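You operate a simulated robot arm through the tools that you are given. There is no shell and no other tool. Be economical: measure what you need, move in short steps, check, and stop when the job is done.

Carry out the task below with a simulated robot arm. There is one attempt and no reset: what you move stays moved.

TASK
Switch the winder off, free the wound bobbin, stand it on the SAMPLE square and reset the meter.
Fine: switch OFF before the latch is freed; leave the length dial as it is.
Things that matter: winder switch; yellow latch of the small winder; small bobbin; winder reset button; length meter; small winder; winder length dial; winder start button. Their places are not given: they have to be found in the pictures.

It is judged by the outcome, as a careful person would: the job done as asked, and still so three seconds after it is handed in. It fails if anything else is knocked over, pushed out of place, dropped, spilled or broken.

THE ROBOT
A 7-joint arm with a two-finger parallel gripper, fixed in place. Base frame: the origin is at the foot of the arm, x ahead of it, y to its left, z up; the work surface is at about z = 79.8. Lengths are in cm, angles in rad, forces in N, time in s.
With the tool pointing down near the work surface it reaches from about 22 to 68 cm from the base axis. Its first joint turns from -1.152 to 1.152 rad. Payload 2.4 kg.
Tool frame: the origin (TCP) lies between the finger pads and is the grasp point; the fingertips stand 3 cm ahead of it; z points along the fingers, y is the line along which they close. The gripper opens to 9.4 cm. The fingers are 2.8 cm wide and 1 cm thick; the gripper's body (5 by 9.6 cm) begins 5.5 cm behind the TCP.
Orientation is told as [roll, pitch, yaw] about the base's x, y, z axes, in that order, counted from this pose: with the fingers straight down and closing along the base's y, the tool's x points along the base's -x, its y along +y and its z along -z.

THE INTERFACE
- The arm moves only by the tool apply_moves. Its argument "plan" is a list that holds one entry, the list of rows, each a list of 6 numbers: the shift along the tool's x, y, z in units of 200 mm (1.0 is 200 mm), then the turn, a rotation vector about the tool's x, y, z in units of 120 degrees (1.0 is 120 degrees). In form: [[[x, y, z, wx, wy, wz], ...]]. A call has 1 to 8 rows; each row is the pose to reach, as a shift and turn from the pose commanded when the call began, along the tool's axes at that moment. "grip" is the finger opening in m, from 0 to 0.094, set as the call begins (left out, the last holds). A call with a number of a shift or a turn outside -1 to 1 is refused whole. A row lasts 0.2 s, in which the tool goes at most 5 cm and 0.15 rad; a call with a longer step from one row to the next is refused whole, and so is a gripper value outside its range. A pose out of reach is approached as far as the arm can. The call stops where the force on the tool passes 40 N (or 10 N more than at its start, if that is more) or the arm is blocked; 0.2 s more then pass. The fingers move at their own pace (about 15.3 cm/s each) and stop on an object; they squeeze with about 37 N. The grip force told is the motor's: it shows also when the fingers shut on nothing. Time passes only in rows, and 0.2 s behind the last, so rows that repeat a pose let the fingers close. It gives the time, the measured TCP pose, the force on the tool (base axes), the opening and the grip force at its end, in the units of the frame above (readings bear some noise).
- Cameras (640 x 400 px; columns grow to the right, rows downward): "scene" is fixed at [5.12, 48.74, 144.18]; the picture's right is [-0.60, -0.80, 0.00], its down [-0.46, 0.34, -0.82] and it looks along [0.66, -0.49, -0.57] (base axes); focal length 358 px, centre (320, 200). "wrist" rides on the gripper at [-3.7, 0, -5.8] in the tool frame; the picture's right is [0.00, -1.00, 0.00], its down [0.97, 0.00, -0.24] and it looks along [0.24, 0.00, 0.97] (tool axes); focal length 218 px, centre (320, 200).
- get_image(camera): a new picture of that camera. No time passes.
- pixel_to_xyz(camera, pixels): for up to 12 pixels [column, row] of the newest picture of that camera ("zoom" is the newest enlarged one), the place [x, y, z] in the base frame of the surface seen there, good to about 0.3 cm. No time passes.
- close_up(camera, box): a new picture of the part [left, top, right, bottom] of that camera's present view, enlarged. No time passes.
- sign_off(): hands the job in; it is judged then, once.

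Work in short steps. Measure before you move; look again where a grasp or a placing could have gone wrong, and mend it. You have 80 turns and 54 pictures in all, those below and enlarged ones among them. Open the gripper and draw the arm clear of the work before you hand the job in, unless the task says otherwise; then end with one line.

The tools are called as a command line: name --argument value ..., lists and objects as JSON in quotes. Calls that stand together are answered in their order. apply_moves: Moves the arm, as the interface text tells. Its arguments: {"type":"object","properties":{"plan":{"type":"array","items":{"type":"array","items":{"type":"array","items":{"type":"number"}}}},"grip":{"type":"number"}},"required":["plan"]} The other tools are called the same way: get_image (camera) takes a picture; pixel_to_xyz (camera, pixels) gives the place of the surface under pixels of a picture; close_up (camera, box) takes an enlarged picture of a part of a camera's view; sign_off () hands the job in.

At the start:

```text
clock: 0.0
ee_pos: [35.09, -2.75, 115.15]
orientation: [0.002, 0.001, 0.0]
contact_force: [0.3, 0.2, -0.4]
gripper_width: 9.4
grip_force: 0.2
```

scene: 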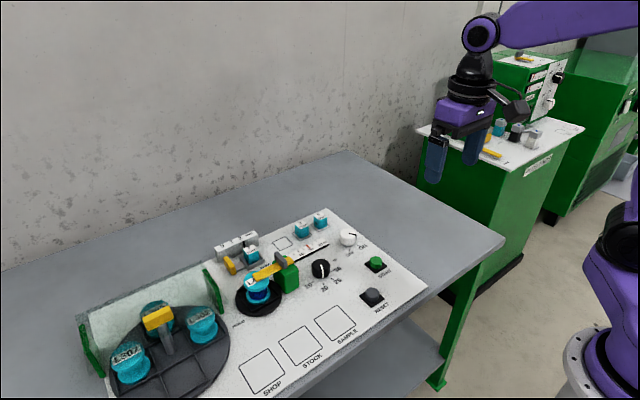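
wrist: 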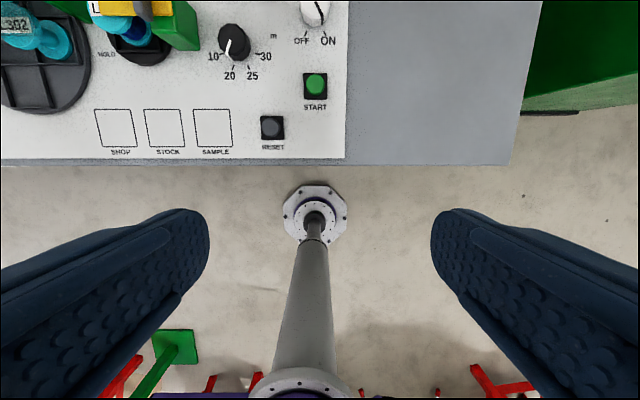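

The scene shows the panel around (300,290). I enlarge it to find the parts.

close_up --camera "scene" --box '[200, 200, 430, 344]'

close_up --camera "wrist" --box '[0, 0, 360, 170]'

```text
2.78 times, centred on (315, 272) of scene
```

zoom: 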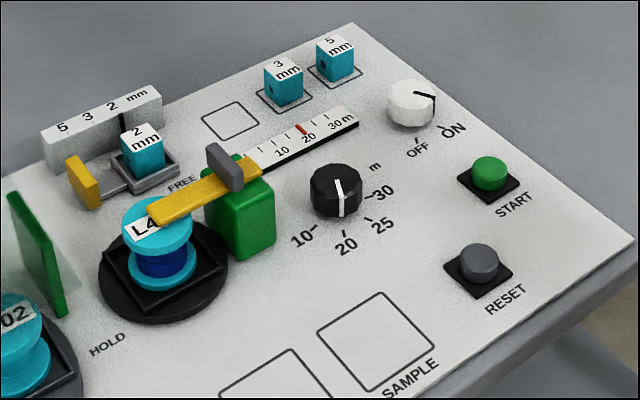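

```text
1.78 times, centred on (180, 85) of wrist
```

zoom: 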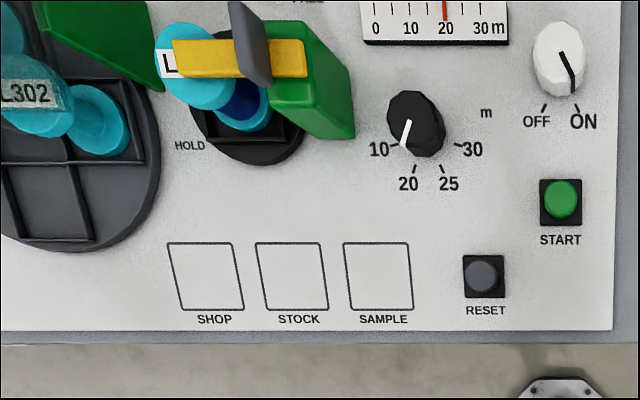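

I measure the key points in the scene picture: knob, latch, bobbin, square and buttons.

pixel_to_xyz --camera "scene" --pixels '[[346.7, 232.5], [355.3, 235], [348, 241], [258, 281], [255.6, 277], [289.8, 260.5], [280.8, 255.8], [294, 272], [335.5, 323], [372.2, 292.5], [320.8, 264.8], [375, 261]]'

pixel_to_xyz --camera "zoom" --pixels '[[553, 52], [572, 90], [482, 276], [350, 245], [410, 305], [185, 85], [180, 58], [300, 58], [250, 20], [536, 122], [583, 122], [190, 145]]'

```text
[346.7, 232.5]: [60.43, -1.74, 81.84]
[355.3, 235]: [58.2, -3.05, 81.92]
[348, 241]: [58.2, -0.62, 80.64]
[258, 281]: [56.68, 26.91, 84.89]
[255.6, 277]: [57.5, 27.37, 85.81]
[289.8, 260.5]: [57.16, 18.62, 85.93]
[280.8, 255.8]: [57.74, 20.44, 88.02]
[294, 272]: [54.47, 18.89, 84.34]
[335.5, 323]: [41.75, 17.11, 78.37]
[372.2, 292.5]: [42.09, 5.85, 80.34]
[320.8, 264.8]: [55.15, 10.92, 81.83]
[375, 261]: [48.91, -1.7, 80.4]
```

```text
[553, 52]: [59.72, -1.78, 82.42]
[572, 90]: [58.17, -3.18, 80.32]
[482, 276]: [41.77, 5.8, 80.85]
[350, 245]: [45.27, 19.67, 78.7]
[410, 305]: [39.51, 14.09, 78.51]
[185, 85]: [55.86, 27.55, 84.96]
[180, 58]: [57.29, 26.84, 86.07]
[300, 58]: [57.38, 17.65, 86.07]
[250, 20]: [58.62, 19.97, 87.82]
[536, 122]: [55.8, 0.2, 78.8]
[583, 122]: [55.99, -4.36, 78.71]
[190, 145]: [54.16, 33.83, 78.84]
```

The switch knob is around (59.6,-1.9) with its line towards ON. I move nearer, above the panel, for a look from the wrist.

apply_moves --plan '[[[-0.18, 0.01, 0.1, 0, 0, 0], [-0.36, 0.02, 0.2, 0, 0, 0], [-0.54, 0.03, 0.3, 0, 0, 0], [-0.72, 0.03, 0.4, 0, 0, 0], [-0.9, 0.03, 0.5, 0, 0, 0], [-0.98, 0.03, 0.65, 0, 0, 0], [-0.98, 0.03, 0.85, 0, 0, 0], [-0.98, 0.03, 0.85, 0, 0, 0]]]'

get_image --camera "wrist"

```text
clock: 1.8
ee_pos: [54.45, -2.43, 98.46]
orientation: [0.002, 0.0, 0.001]
contact_force: [0.3, -0.1, -0.5]
gripper_width: 9.38
grip_force: 0.1
```

```text
49 pictures are left
```

wrist: 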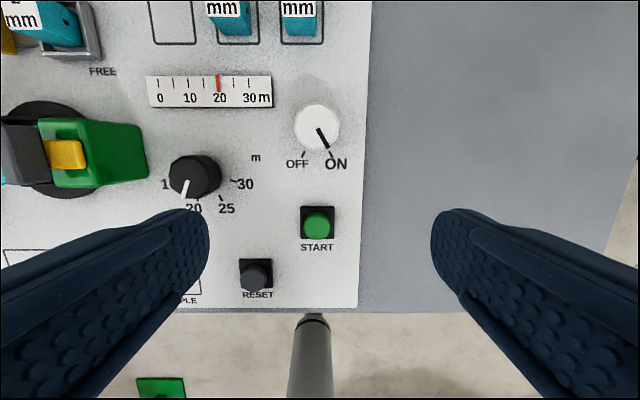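

close_up --camera "wrist" --box '[256, 80, 384, 180]'

pixel_to_xyz --camera "wrist" --pixels '[[317, 123], [298, 123], [336, 123], [317, 108], [305, 155], [330, 155], [327, 147], [220, 92], [257, 275], [317, 230], [195, 173], [320, 190]]'

```text
4.00 times, centred on (320, 130) of wrist
```

zoom: 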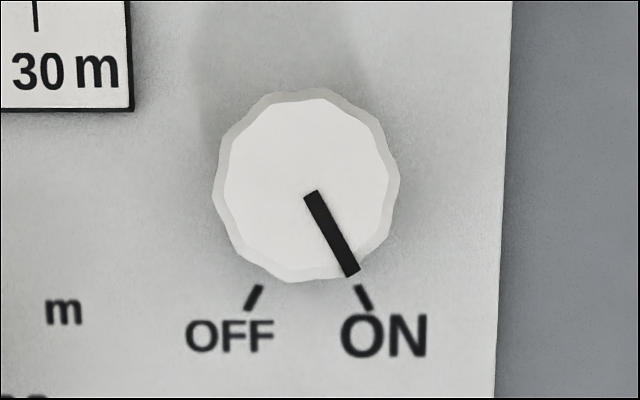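

```text
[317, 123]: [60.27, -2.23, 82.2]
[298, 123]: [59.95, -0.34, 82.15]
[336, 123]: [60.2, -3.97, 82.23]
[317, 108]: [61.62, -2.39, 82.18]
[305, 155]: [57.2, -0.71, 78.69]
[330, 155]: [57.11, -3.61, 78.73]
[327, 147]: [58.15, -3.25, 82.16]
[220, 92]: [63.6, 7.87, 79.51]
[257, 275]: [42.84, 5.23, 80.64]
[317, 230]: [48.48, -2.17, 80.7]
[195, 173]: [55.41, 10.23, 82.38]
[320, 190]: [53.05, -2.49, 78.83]
```

Knob centre is about (59.9,-2.2), top z 82.2, radius 2; ON to OFF is ~56° clockwise from above (tool +z turn). I go above it, then down.

apply_moves --plan '[[[-0.14, 0.01, 0.1, 0, 0, 0], [-0.27, 0.011, 0.2, 0, 0, 0], [-0.27, 0.011, 0.4, 0, 0, 0], [-0.27, 0.011, 0.55, 0, 0, 0], [-0.27, 0.011, 0.65, 0, 0, 0], [-0.27, 0.011, 0.73, 0, 0, 0], [-0.27, 0.011, 0.78, 0, 0, 0], [-0.27, 0.011, 0.78, 0, 0, 0]]]' --grip 0.075

get_image --camera "wrist"

```text
clock: 3.6
ee_pos: [60.14, -2.12, 82.71]
orientation: [0.0, 0.0, 0.001]
contact_force: [-0.5, -0.3, -0.4]
gripper_width: 7.5
grip_force: 0.0
```

```text
47 pictures are left
```

wrist: 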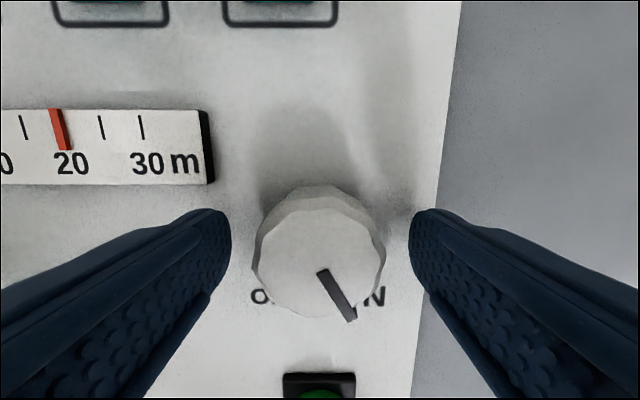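

The knob sits between the fingers. I close on it.

apply_moves --plan '[[[0, 0, 0, 0, 0, 0], [0, 0, 0, 0, 0, 0], [0, 0, 0, 0, 0, 0]]]' --grip 0.036

```text
clock: 4.4
ee_pos: [60.14, -1.91, 82.71]
orientation: [0.001, 0.0, 0.0]
contact_force: [1.3, 2.0, -2.5]
gripper_width: 4.44
grip_force: 44.8
```

The knob is held (4.4 cm). I turn it about 57° around tool +z.

apply_moves --plan '[[[0, 0, 0, 0, 0, 0.067], [0, 0, 0, 0, 0, 0.134], [0, 0, 0, 0, 0, 0.201], [0, 0, 0, 0, 0, 0.268], [0, 0, 0, 0, 0, 0.335], [0, 0, 0, 0, 0, 0.402], [0, 0, 0, 0, 0, 0.469], [0, 0, 0, 0, 0, 0.48]]]'

get_image --camera "wrist"

```text
clock: 6.2
ee_pos: [59.97, -2.05, 82.75]
orientation: [-0.003, 0.001, -1.008]
contact_force: [-16.9, -1.2, 27.1]
gripper_width: 4.39
grip_force: 44.4
```

```text
46 pictures are left
```

wrist: 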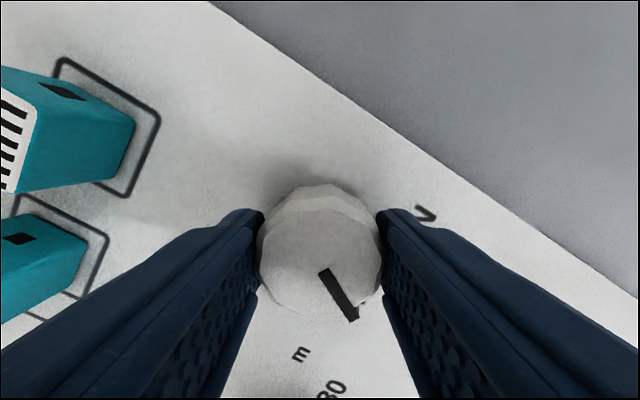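

The knob turned along with the gripper. I release, rise and check.

apply_moves --plan '[[[0, 0, 0, 0, 0, 0], [0, 0, 0, 0, 0, 0], [0, 0, -0.1, 0, 0, 0], [0, 0, -0.3, 0, 0, 0], [0, 0, -0.5, 0, 0, 0], [0, 0, -0.6, 0, 0, 0], [0, 0, -0.6, 0, 0, 0]]]' --grip 0.075

get_image --camera "wrist"

close_up --camera "scene" --box '[200, 200, 430, 344]'

```text
clock: 7.8
ee_pos: [60.22, -1.83, 94.82]
orientation: [0.0, -0.001, -1.007]
contact_force: [0.7, -1.2, -0.4]
gripper_width: 7.49
grip_force: 0.0
```

```text
45 pictures are left
```

wrist: 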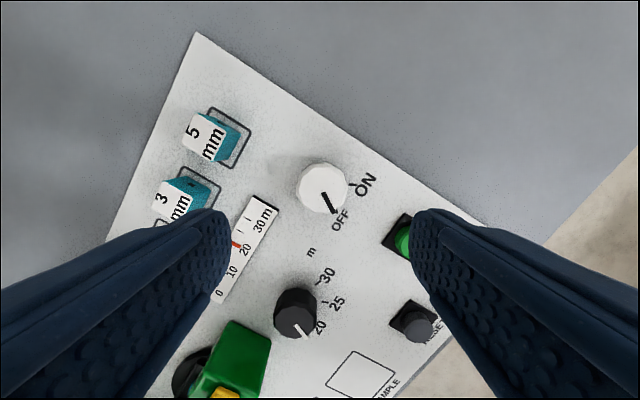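

```text
2.78 times, centred on (315, 272) of scene
```

zoom: 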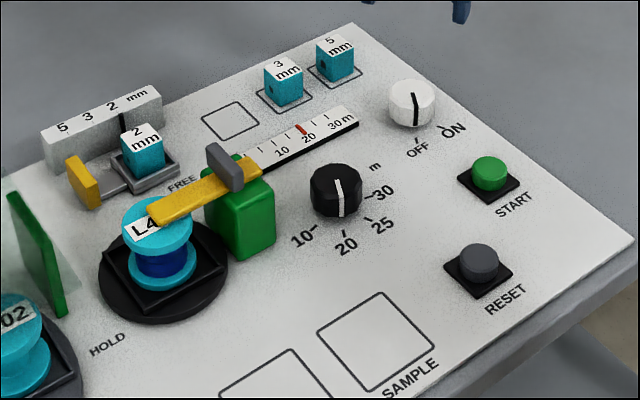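

The line now points to OFF, and the length dial is unchanged. I turn the wrist back and go above the latch.

apply_moves --plan '[[[0.1, 0.03, -0.1, 0, 0, -0.06], [0.22, 0.06, -0.2, 0, 0, -0.12], [0.34, 0.09, -0.3, 0, 0, -0.18], [0.46, 0.12, -0.4, 0, 0, -0.24], [0.58, 0.15, -0.45, 0, 0, -0.3], [0.7, 0.19, -0.5, 0, 0, -0.36], [0.8, 0.22, -0.5, 0, 0, -0.42], [0.857, 0.234, -0.5, 0, 0, -0.481]]]'

get_image --camera "wrist"

```text
clock: 9.6
ee_pos: [54.91, 15.0, 104.97]
orientation: [0.0, 0.001, 0.004]
contact_force: [0.5, -0.3, -0.6]
gripper_width: 7.48
grip_force: 0.0
```

```text
43 pictures are left
```

wrist: 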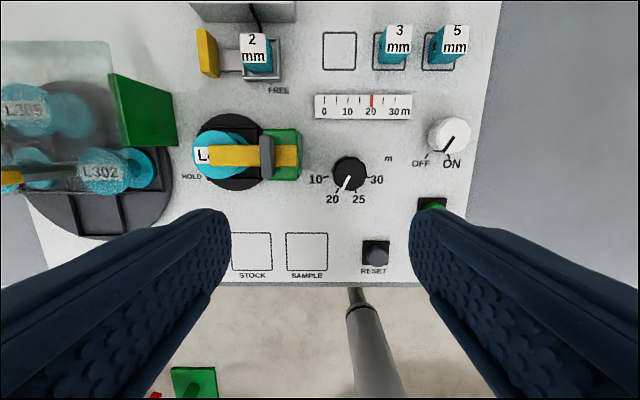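

close_up --camera "wrist" --box '[176, 80, 336, 200]'

pixel_to_xyz --camera "wrist" --pixels '[[212, 155], [297, 155], [267, 140], [267, 155], [267, 172], [261, 155], [273, 155], [280, 132], [280, 175], [279, 90], [236, 135], [215, 175]]'

```text
3.33 times, centred on (256, 140) of wrist
```

zoom: 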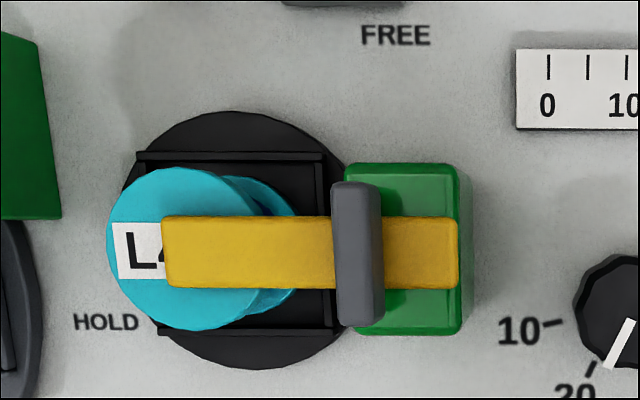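

```text
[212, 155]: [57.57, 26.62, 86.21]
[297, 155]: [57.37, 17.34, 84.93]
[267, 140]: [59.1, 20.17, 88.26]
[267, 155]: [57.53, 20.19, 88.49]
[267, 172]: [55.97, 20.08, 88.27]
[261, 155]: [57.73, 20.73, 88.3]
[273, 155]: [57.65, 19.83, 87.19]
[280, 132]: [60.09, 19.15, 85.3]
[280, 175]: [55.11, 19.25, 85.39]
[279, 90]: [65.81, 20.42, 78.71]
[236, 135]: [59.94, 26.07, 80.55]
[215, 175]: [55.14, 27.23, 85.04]
```

The arm of the latch points to HOLD; FREE lies at +x (65.8,20.4), so it swings about the upright axis near the grey handle (57.5,20.2), top z 88.4. I go to straddle the handle, tips just above the yellow arm (z 86.2).

apply_moves --plan '[[[-0.06, 0.13, 0.1, 0, 0, 0], [-0.13, 0.2625, 0.2, 0, 0, 0], [-0.13, 0.2625, 0.4, 0, 0, 0], [-0.13, 0.2625, 0.55, 0, 0, 0], [-0.13, 0.2625, 0.65, 0, 0, 0], [-0.13, 0.2625, 0.72, 0, 0, 0], [-0.13, 0.2625, 0.76, 0, 0, 0], [-0.13, 0.2625, 0.76, 0, 0, 0]]]' --grip 0.045

get_image --camera "wrist"

close_up --camera "scene" --box '[200, 200, 360, 300]'

```text
clock: 11.4
ee_pos: [57.63, 20.37, 89.38]
orientation: [0.0, 0.001, 0.0]
contact_force: [-0.4, 0.8, 0.1]
gripper_width: 4.47
grip_force: 0.0
```

```text
41 pictures are left
```

wrist: 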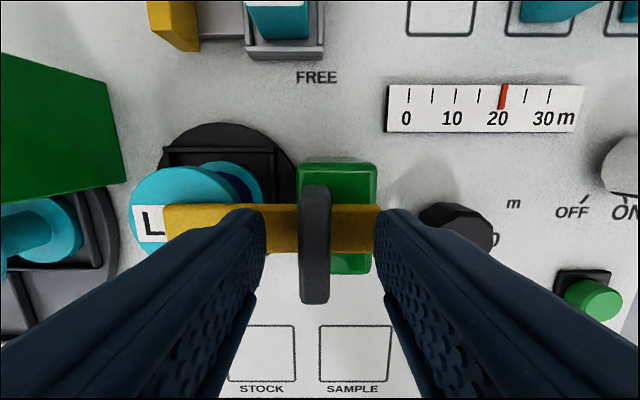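

```text
4.00 times, centred on (280, 250) of scene
```

zoom: 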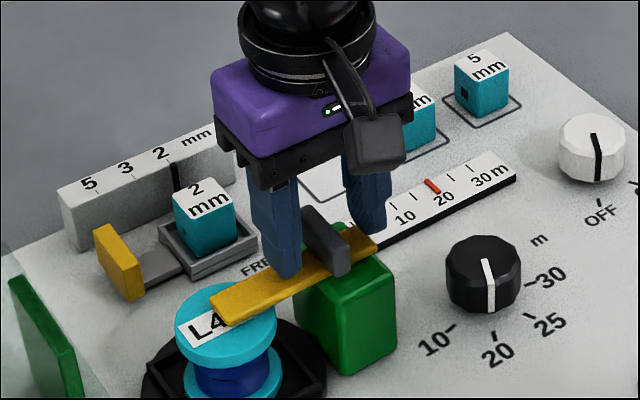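

The handle is straddled and centred. I close on it and try a small turn of about 17°.

apply_moves --plan '[[[0, 0, 0, 0, 0, 0], [0, 0, 0, 0, 0, 0], [0, 0, 0, 0, 0, 0], [0, 0, 0, 0, 0, 0.05], [0, 0, 0, 0, 0, 0.1], [0, 0, 0, 0, 0, 0.15]]]' --grip 0.005

get_image --camera "wrist"

close_up --camera "scene" --box '[200, 200, 360, 300]'

```text
clock: 12.8
ee_pos: [57.51, 20.49, 89.42]
orientation: [0.001, 0.0, -0.313]
contact_force: [1.2, 15.5, -11.9]
gripper_width: 1.19
grip_force: 45.1
```

```text
39 pictures are left
```

wrist: 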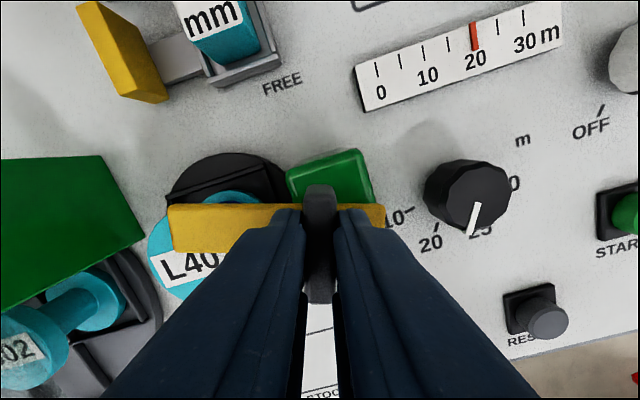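

```text
4.00 times, centred on (280, 250) of scene
```

zoom: 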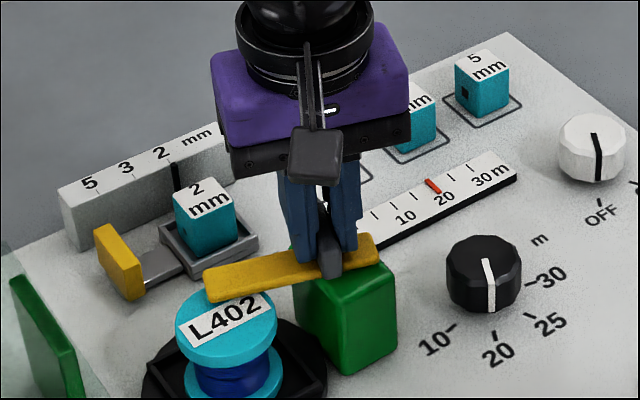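

The arm turns with the grip and forces are mild. I continue turning towards FREE.

apply_moves --plan '[[[0, 0, 0, 0, 0, 0.067], [0, 0, 0, 0, 0, 0.134], [0, 0, 0, 0, 0, 0.201], [0, 0, 0, 0, 0, 0.268], [0, 0, 0, 0, 0, 0.335], [0, 0, 0, 0, 0, 0.402], [0, 0, 0, 0, 0, 0.469]]]'

close_up --camera "scene" --box '[200, 200, 360, 300]'

```text
clock: 14.4
ee_pos: [57.49, 20.47, 89.53]
orientation: [0.003, -0.001, -1.293]
contact_force: [13.0, 24.3, -24.6]
gripper_width: 1.17
grip_force: 45.0
```

```text
4.00 times, centred on (280, 250) of scene
```

zoom: 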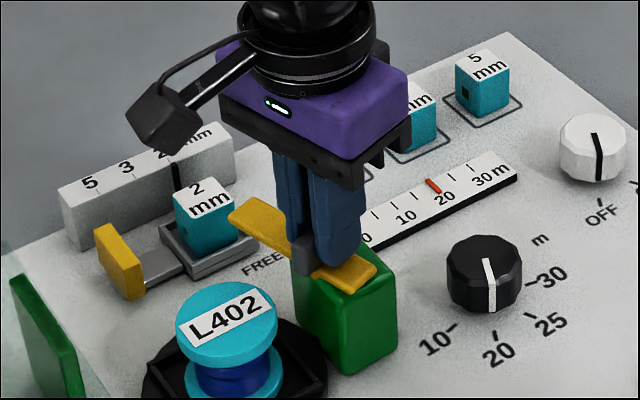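

About 74° done; I turn the rest to 90°.

apply_moves --plan '[[[0, 0, 0, 0, 0, 0.067], [0, 0, 0, 0, 0, 0.134], [0, 0, 0, 0, 0, 0.14]]]'

get_image --camera "wrist"

```text
clock: 15.2
ee_pos: [57.52, 20.38, 89.42]
orientation: [0.0, -0.001, -1.584]
contact_force: [8.9, 21.1, -22.0]
gripper_width: 1.16
grip_force: 45.7
```

```text
36 pictures are left
```

wrist: 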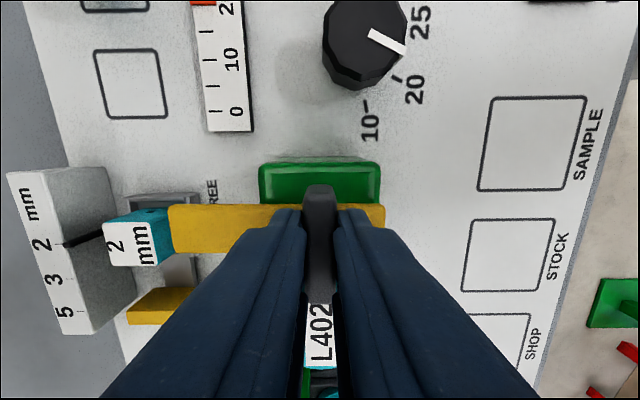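

The latch is over FREE. I release and rise.

apply_moves --plan '[[[0, 0, 0, 0, 0, 0], [0, 0, 0, 0, 0, 0], [0, 0, -0.1, 0, 0, 0], [0, 0, -0.3, 0, 0, 0.0], [0, 0, -0.5, 0, 0, 0.0], [0, 0, -0.7, 0, 0, 0], [0, 0, -0.7, 0, 0, 0]]]' --grip 0.04

close_up --camera "scene" --box '[200, 200, 430, 344]'

get_image --camera "wrist"

```text
clock: 16.8
ee_pos: [57.46, 20.2, 103.38]
orientation: [0.0, 0.001, -1.587]
contact_force: [-0.2, -0.3, 0.5]
gripper_width: 4.0
grip_force: 0.1
```

```text
2.78 times, centred on (315, 272) of scene
```

zoom: 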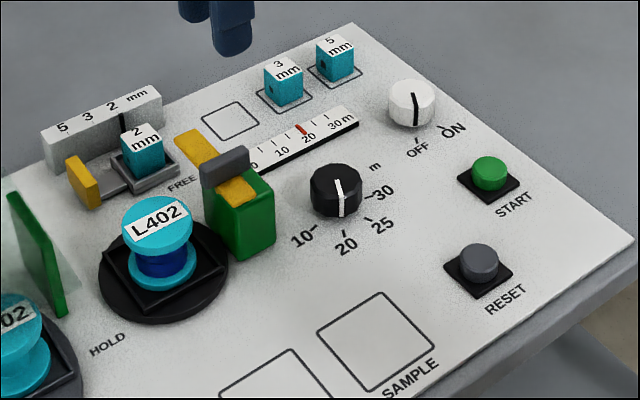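

```text
34 pictures are left
```

wrist: 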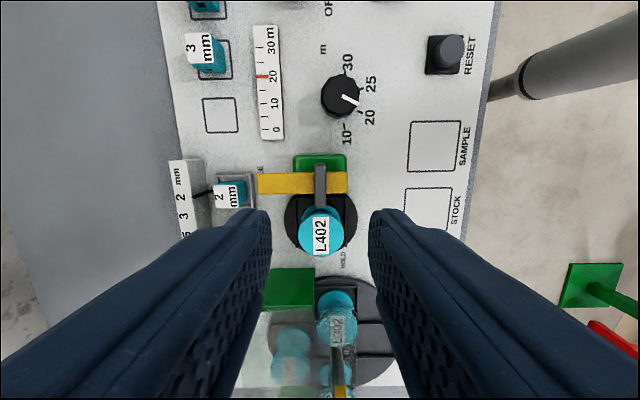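

Latch is FREE. I measure the bobbin from both views.

close_up --camera "wrist" --box '[260, 150, 380, 260]'

close_up --camera "scene" --box '[220, 240, 316, 320]'

pixel_to_xyz --camera "wrist" --pixels '[[320, 232], [305, 232], [338, 232], [320, 250], [320, 210], [290, 228], [350, 228], [434, 147], [411, 124], [460, 124], [408, 170], [457, 172]]'

```text
3.64 times, centred on (320, 205) of wrist
```

zoom: 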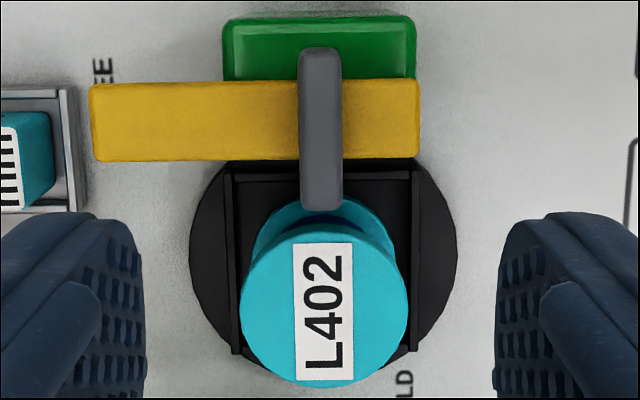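

```text
5.00 times, centred on (268, 280) of scene
```

zoom: 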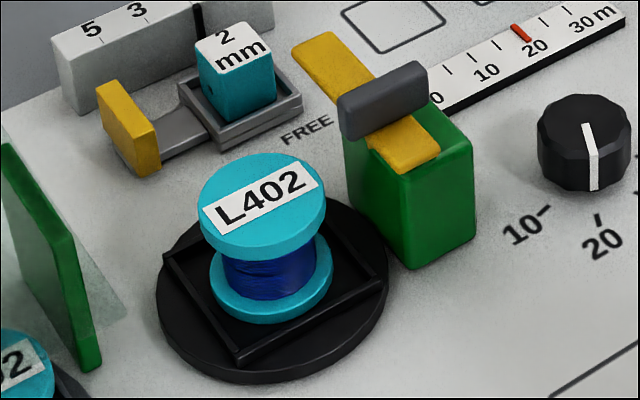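

```text
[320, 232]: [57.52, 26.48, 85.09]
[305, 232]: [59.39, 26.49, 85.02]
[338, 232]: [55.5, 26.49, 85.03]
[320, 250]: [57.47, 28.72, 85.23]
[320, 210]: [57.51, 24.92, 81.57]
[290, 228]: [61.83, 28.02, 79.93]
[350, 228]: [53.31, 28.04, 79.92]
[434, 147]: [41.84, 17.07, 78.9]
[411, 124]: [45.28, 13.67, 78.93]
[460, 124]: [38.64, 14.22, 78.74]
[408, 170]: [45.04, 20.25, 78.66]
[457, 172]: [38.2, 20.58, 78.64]
```

Bobbin axis is about (57.4,26.75), flange ⌀ ~5.5, top z 85, standing at about z 80; SAMPLE centre is (41.8,17.1). I turn to yaw -0.8 (clear of the latch handle) and move above it.

apply_moves --plan '[[[0.06, 0, 0, 0, 0, -0.063], [0.13, 0, 0, 0, 0, -0.126], [0.2, -0.004, 0.05, 0, 0, -0.189], [0.26, -0.006, 0.15, 0, 0, -0.252], [0.3275, -0.008, 0.25, 0, 0, -0.314], [0.3275, -0.008, 0.33, 0, 0, -0.376], [0.3275, -0.008, 0.35, 0, 0, -0.376], [0.3275, -0.008, 0.35, 0, 0, -0.376]]]' --grip 0.076

get_image --camera "wrist"

```text
clock: 18.6
ee_pos: [57.49, 26.81, 96.54]
orientation: [0.0, 0.0, -0.799]
contact_force: [0.6, 0.2, -1.0]
gripper_width: 7.59
grip_force: 0.0
```

```text
31 pictures are left
```

wrist: 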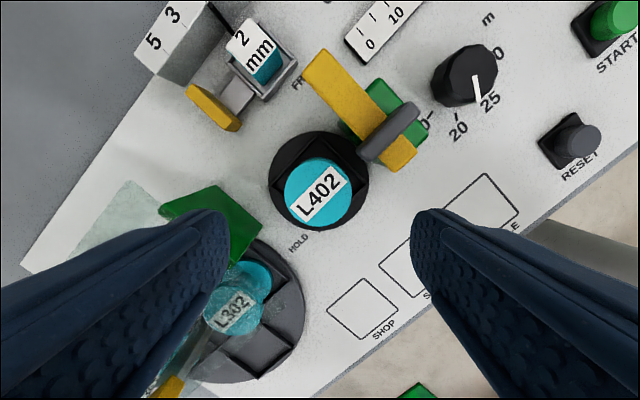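

I check the bobbin's rim points and the height of the green panel near the left finger.

pixel_to_xyz --camera "wrist" --pixels '[[319, 192], [287, 192], [351, 192], [319, 162], [319, 226], [296, 170], [342, 214], [210, 195], [245, 225], [170, 212], [335, 150], [275, 190]]'

```text
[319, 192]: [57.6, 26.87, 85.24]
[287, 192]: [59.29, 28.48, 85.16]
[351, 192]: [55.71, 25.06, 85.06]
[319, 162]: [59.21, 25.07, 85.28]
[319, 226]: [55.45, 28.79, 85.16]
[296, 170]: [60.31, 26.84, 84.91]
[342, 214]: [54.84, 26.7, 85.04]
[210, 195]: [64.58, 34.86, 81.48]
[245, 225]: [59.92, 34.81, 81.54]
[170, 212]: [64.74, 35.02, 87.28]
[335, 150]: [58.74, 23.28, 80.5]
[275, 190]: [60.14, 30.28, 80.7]
```

Centre confirmed at (57.45,26.85), r≈2.5; the gripper is aligned. I descend to TCP 84.5.

apply_moves --plan '[[[0, 0, 0.15, 0, 0, 0], [0, 0, 0.3, 0, 0, 0], [0, 0, 0.42, 0, 0, 0], [0, 0, 0.51, 0, 0, 0], [0, 0, 0.57, 0, 0, 0], [0, 0, 0.602, 0, 0, 0], [0, 0, 0.602, 0, 0, 0]]]'

close_up --camera "scene" --box '[180, 200, 340, 320]'

get_image --camera "wrist"

```text
clock: 20.2
ee_pos: [57.34, 26.64, 84.54]
orientation: [-0.001, 0.001, -0.8]
contact_force: [-0.7, 0.4, 0.0]
gripper_width: 7.59
grip_force: 0.1
```

```text
3.33 times, centred on (260, 260) of scene
```

zoom: 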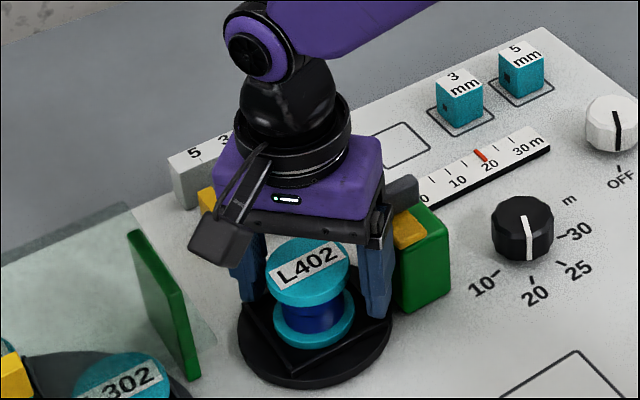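

```text
29 pictures are left
```

wrist: 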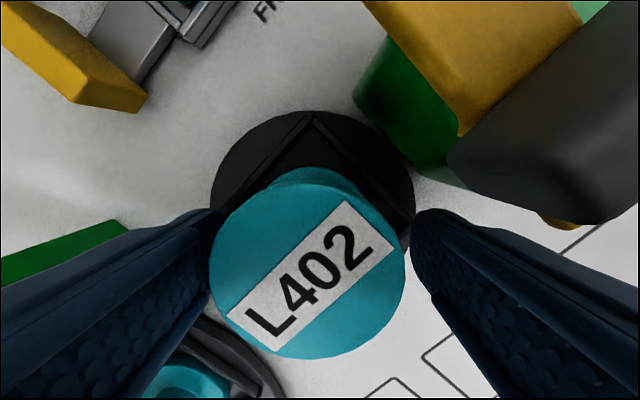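

The bobbin sits ~0.2 cm towards the left finger; I shift tool +y by 0.2 cm and close.

apply_moves --plan '[[[0, 0.01, 0, 0, 0, 0], [0, 0.01, 0, 0, 0, 0]]]'

apply_moves --plan '[[[0, 0, 0, 0, 0, 0], [0, 0, 0, 0, 0, 0], [0, 0, 0, 0, 0, 0]]]' --grip 0.04

```text
clock: 20.8
ee_pos: [57.36, 26.93, 84.57]
orientation: [0.0, -0.001, -0.8]
contact_force: [0.9, 0.4, -0.6]
gripper_width: 7.6
grip_force: 0.0
```

```text
clock: 21.6
ee_pos: [57.47, 26.93, 84.53]
orientation: [0.001, -0.001, -0.801]
contact_force: [1.4, -0.4, 1.9]
gripper_width: 5.47
grip_force: 36.7
```

Gripped at 5.47 cm. I lift 10 cm straight up and look.

apply_moves --plan '[[[0, 0, -0.03, 0, 0, 0], [0, 0, -0.08, 0, 0, 0], [0, 0, -0.16, 0, 0, 0], [0, 0, -0.28, 0, 0, 0], [0, 0, -0.4, 0, 0, 0], [0, 0, -0.5, 0, 0, 0], [0, 0, -0.5, 0, 0, 0]]]'

get_image --camera "scene"

get_image --camera "wrist"

```text
clock: 23.2
ee_pos: [57.42, 26.97, 94.53]
orientation: [0.0, -0.003, -0.801]
contact_force: [-0.2, -1.0, -2.5]
gripper_width: 5.42
grip_force: 37.6
```

```text
28 pictures are left
```

scene: 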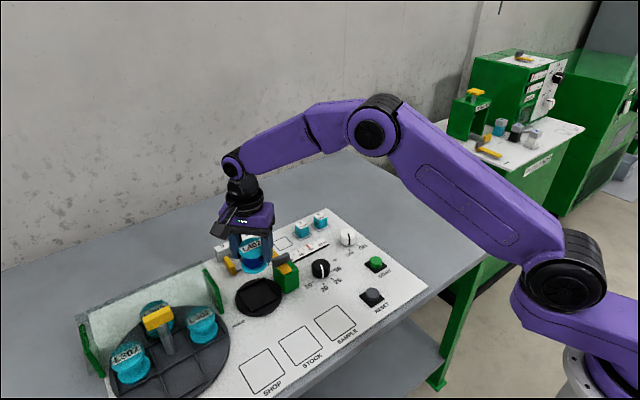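

```text
27 pictures are left
```

wrist: 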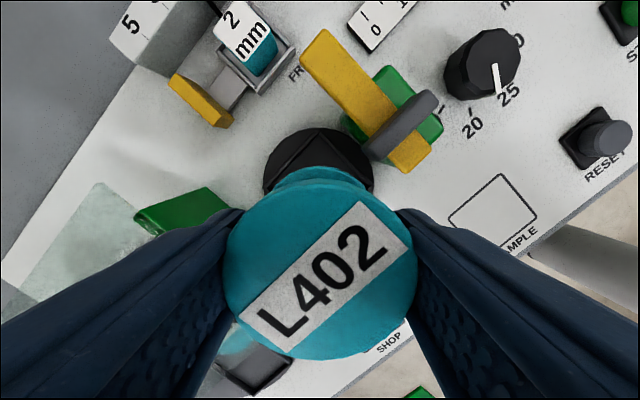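

The bobbin is lifted. I measure the now visible tray floor, the bobbin's top, and the SAMPLE square corners again.

pixel_to_xyz --camera "scene" --pixels '[[257, 297], [262, 294], [335, 306], [355, 325], [336, 341], [315, 320], [335.5, 323], [251, 243], [376, 299]]'

pixel_to_xyz --camera "wrist" --pixels '[[325, 160], [320, 280], [240, 280], [400, 280], [320, 215], [320, 345], [502, 173], [449, 219], [538, 213], [487, 257]]'

close_up --camera "scene" --box '[200, 200, 360, 300]'

```text
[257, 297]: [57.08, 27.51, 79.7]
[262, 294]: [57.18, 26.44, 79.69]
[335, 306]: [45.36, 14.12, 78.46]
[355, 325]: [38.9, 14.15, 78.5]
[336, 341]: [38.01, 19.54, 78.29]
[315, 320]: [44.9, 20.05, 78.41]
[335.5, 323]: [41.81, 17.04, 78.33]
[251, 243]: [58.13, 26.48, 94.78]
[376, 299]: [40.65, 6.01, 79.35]
```

```text
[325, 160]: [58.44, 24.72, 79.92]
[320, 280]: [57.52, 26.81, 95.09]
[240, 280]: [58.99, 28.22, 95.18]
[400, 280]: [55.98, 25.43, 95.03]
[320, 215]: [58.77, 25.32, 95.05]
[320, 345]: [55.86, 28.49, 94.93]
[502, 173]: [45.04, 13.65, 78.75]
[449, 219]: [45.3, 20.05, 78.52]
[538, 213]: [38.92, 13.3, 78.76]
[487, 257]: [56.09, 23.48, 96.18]
```

```text
4.00 times, centred on (280, 250) of scene
```

zoom: 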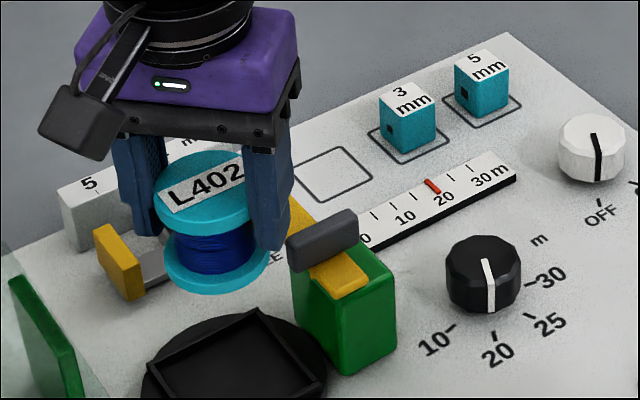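

Tray floor is at 79.7, panel at 78.5, so placing TCP is about 83.3. I carry it to above SAMPLE centre (41.85,17.0), stopping at z≈88.

apply_moves --plan '[[[0.02, -0.1, -0.05, 0, 0, 0], [0.05, -0.25, -0.08, 0, 0, 0], [0.09, -0.43, -0.08, 0, 0, 0], [0.13, -0.63, -0.05, 0, 0, 0], [0.16, -0.8, 0.05, 0, 0, 0], [0.184, -0.906, 0.15, 0, 0, 0], [0.184, -0.906, 0.3, 0, 0, 0], [0.184, -0.906, 0.33, 0, 0, 0]]]'

close_up --camera "scene" --box '[240, 250, 400, 350]'

```text
clock: 25.0
ee_pos: [42.07, 16.98, 87.96]
orientation: [0.0, 0.0, -0.801]
contact_force: [0.0, -0.4, -1.8]
gripper_width: 5.43
grip_force: 36.9
```

```text
4.00 times, centred on (320, 300) of scene
```

zoom: 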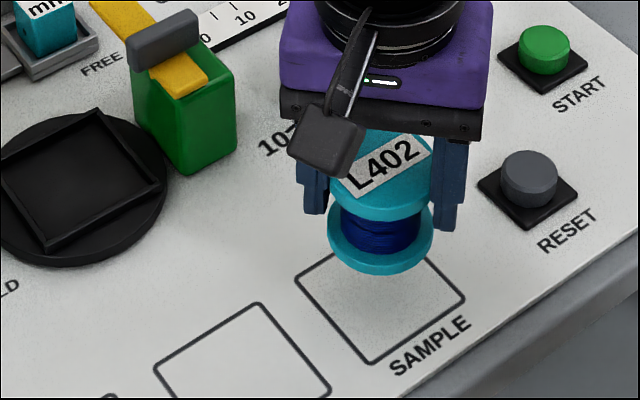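

Upright over SAMPLE. I lower gently to contact, with a 0.2 cm correction.

apply_moves --plan '[[[0.005, -0.006, 0.08, 0, 0, 0], [0.005, -0.006, 0.15, 0, 0, 0], [0.005, -0.006, 0.19, 0, 0, 0], [0.005, -0.006, 0.21, 0, 0, 0], [0.005, -0.006, 0.222, 0, 0, 0], [0.005, -0.006, 0.228, 0, 0, 0], [0.005, -0.006, 0.23, 0, 0, 0]]]'

close_up --camera "scene" --box '[240, 250, 400, 350]'

```text
clock: 26.8
ee_pos: [41.82, 17.06, 83.21]
orientation: [0.002, 0.0, -0.797]
contact_force: [-3.1, -1.8, 8.0]
gripper_width: 5.43
grip_force: 36.7
stopped in row 7: the force on the tool passed its limit (the readings are from after the stop); the commanded pose is now the measured one
```

```text
4.00 times, centred on (320, 300) of scene
```

zoom: 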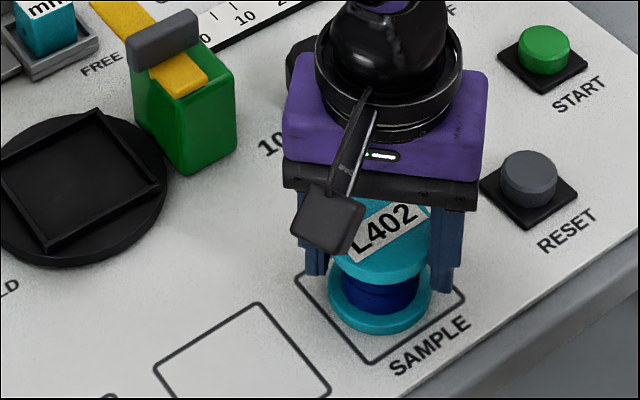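

Contact reached; the bobbin is inside the square. I open and rise straight up.

apply_moves --plan '[[[0, 0, 0, 0, 0, 0], [0, 0, 0, 0, 0, 0], [0, 0, -0.06, 0, 0, 0], [0, 0, -0.2, 0, 0, 0], [0, 0, -0.4, 0, 0, 0], [0, 0, -0.6, 0, 0, 0], [0, 0, -0.6, 0, 0, 0]]]' --grip 0.08

get_image --camera "wrist"

close_up --camera "scene" --box '[240, 230, 420, 350]'

```text
clock: 28.4
ee_pos: [42.06, 17.15, 95.03]
orientation: [0.002, 0.001, -0.798]
contact_force: [-0.9, -0.4, 0.5]
gripper_width: 8.0
grip_force: 0.1
```

```text
23 pictures are left
```

wrist: 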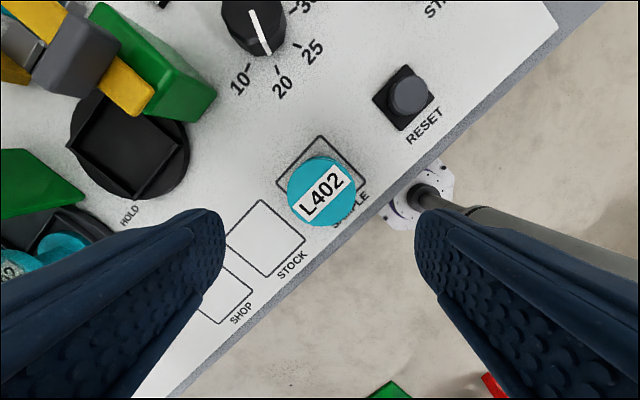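

```text
3.33 times, centred on (330, 290) of scene
```

zoom: 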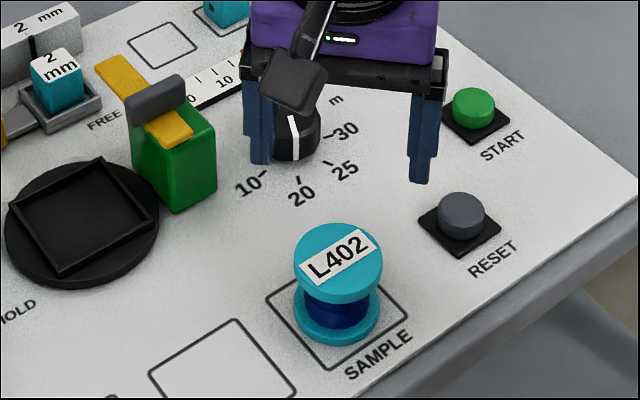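

The bobbin stands on SAMPLE. Next I measure the reset button (wrist 409,90) and bobbin position.

pixel_to_xyz --camera "wrist" --pixels '[[409, 90], [395, 90], [424, 90], [409, 77], [409, 103], [403, 130], [402, 66], [322, 188], [300, 180], [345, 205]]'

pixel_to_xyz --camera "zoom" --pixels '[[462, 207], [445, 207], [480, 207], [462, 230]]'

```text
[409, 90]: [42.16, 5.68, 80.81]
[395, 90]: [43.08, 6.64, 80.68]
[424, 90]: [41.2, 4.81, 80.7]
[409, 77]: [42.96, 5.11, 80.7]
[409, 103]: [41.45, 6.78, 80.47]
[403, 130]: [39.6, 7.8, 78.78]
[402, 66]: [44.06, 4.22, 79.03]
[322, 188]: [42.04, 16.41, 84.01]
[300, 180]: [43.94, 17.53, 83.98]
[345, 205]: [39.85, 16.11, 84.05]
```

```text
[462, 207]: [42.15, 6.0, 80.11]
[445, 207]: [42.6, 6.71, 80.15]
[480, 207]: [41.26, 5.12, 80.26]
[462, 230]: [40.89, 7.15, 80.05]
```

Reset centre is (42.15,5.8), top z 80.7. I close the fingers and go to just above it.

apply_moves --plan '[[[-0.1, -0.1, 0, 0, 0, 0], [-0.22, -0.21, 0, 0, 0, 0], [-0.33, -0.32, 0, 0, 0, 0], [-0.4095, -0.393, 0, 0, 0, 0], [-0.4095, -0.393, 0.2, 0, 0, 0], [-0.4095, -0.393, 0.37, 0, 0, 0], [-0.4095, -0.393, 0.47, 0, 0, 0], [-0.4095, -0.393, 0.49, 0, 0, 0]]]' --grip 0

close_up --camera "scene" --box '[300, 230, 420, 350]'

get_image --camera "wrist"

```text
clock: 30.1
ee_pos: [42.01, 5.69, 85.49]
orientation: [0.004, -0.003, -0.799]
contact_force: [-0.9, 0.2, -0.7]
gripper_width: 0.0
grip_force: 33.4
```

```text
3.33 times, centred on (360, 290) of scene
```

zoom: 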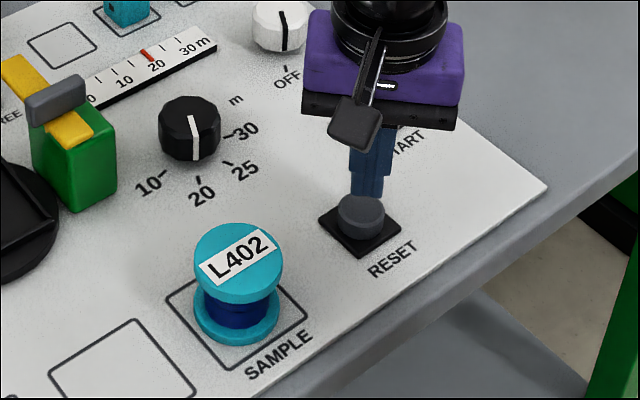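

```text
20 pictures are left
```

wrist: 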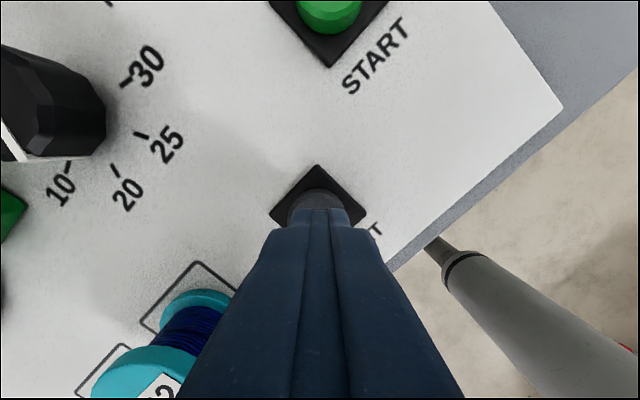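

The fingers are above the reset button. I press down slowly.

apply_moves --plan '[[[0, 0, 0.05, 0, 0, 0], [0, 0, 0.08, 0, 0, 0], [0, 0, 0.09, 0, 0, 0], [0, 0, 0.1, 0, 0, 0], [0, 0, 0.108, 0, 0, 0], [0, 0, 0.116, 0, 0, 0], [0, 0, 0.12, 0, 0, 0]]]'

close_up --camera "scene" --box '[270, 210, 420, 330]'

```text
clock: 31.8
ee_pos: [41.93, 5.58, 83.0]
orientation: [0.001, 0.0, -0.798]
contact_force: [-1.5, -0.2, 3.6]
gripper_width: 0.0
grip_force: 33.0
```

```text
3.33 times, centred on (345, 270) of scene
```

zoom: 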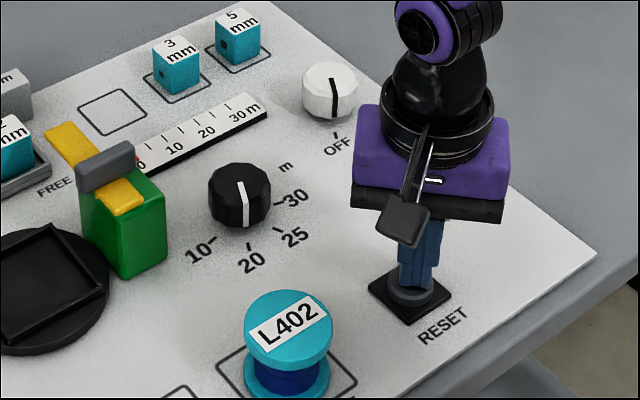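

The button is pressed and the red pointer has moved to 0. I rise, and then draw back.

apply_moves --plan '[[[0, 0, -0.05, 0, 0, 0], [0, 0, -0.2, 0, 0, 0], [0, 0, -0.4, 0, 0, 0], [0, 0, -0.6, 0, 0, 0], [0, 0, -0.8, 0, 0, 0], [0, 0, -1.0, 0, 0, 0], [0, 0, -1.0, 0, 0, 0]]]'

apply_moves --plan '[[[0, -0.15, -0.1, 0, 0, 0], [0, -0.3, -0.2, 0, 0, 0], [0, -0.45, -0.3, 0, 0, 0], [0, -0.45, -0.4, 0, 0, 0], [0, -0.45, -0.4, 0, 0, 0], [0, -0.45, -0.4, 0, 0, 0]]]' --grip 0.08

close_up --camera "scene" --box '[200, 200, 430, 344]'

get_image --camera "scene"

```text
clock: 33.4
ee_pos: [41.88, 5.93, 103.37]
orientation: [0.001, 0.001, -0.799]
contact_force: [-0.2, 0.7, 0.3]
gripper_width: 0.0
grip_force: 33.1
```

```text
clock: 34.8
ee_pos: [35.29, -0.6, 111.02]
orientation: [0.004, 0.0, -0.799]
contact_force: [0.0, 0.8, 0.1]
gripper_width: 8.01
grip_force: 0.1
```

```text
2.78 times, centred on (315, 272) of scene
```

zoom: 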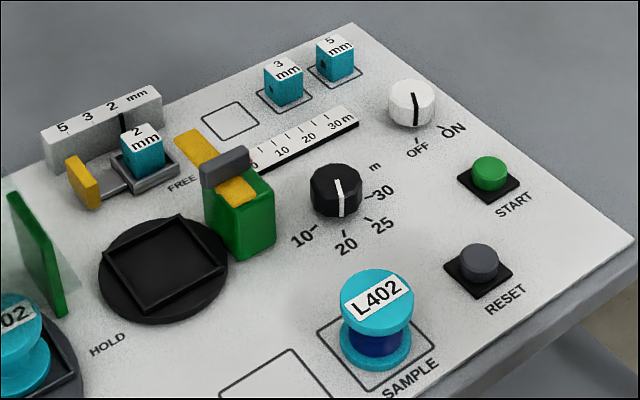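

```text
17 pictures are left
```

scene: 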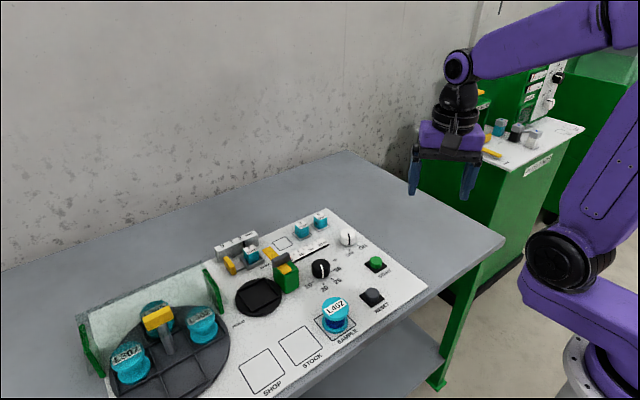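

The switch is OFF, the latch FREE, the bobbin on SAMPLE, the meter at 0 and the dial unchanged; the arm is clear. I hand it in.

sign_off

```text
The job is handed in.
```

The winder was switched off before the latch was freed. The wound bobbin (L402) now stands on the SAMPLE square, the meter reads 0, and the length dial is as it was.
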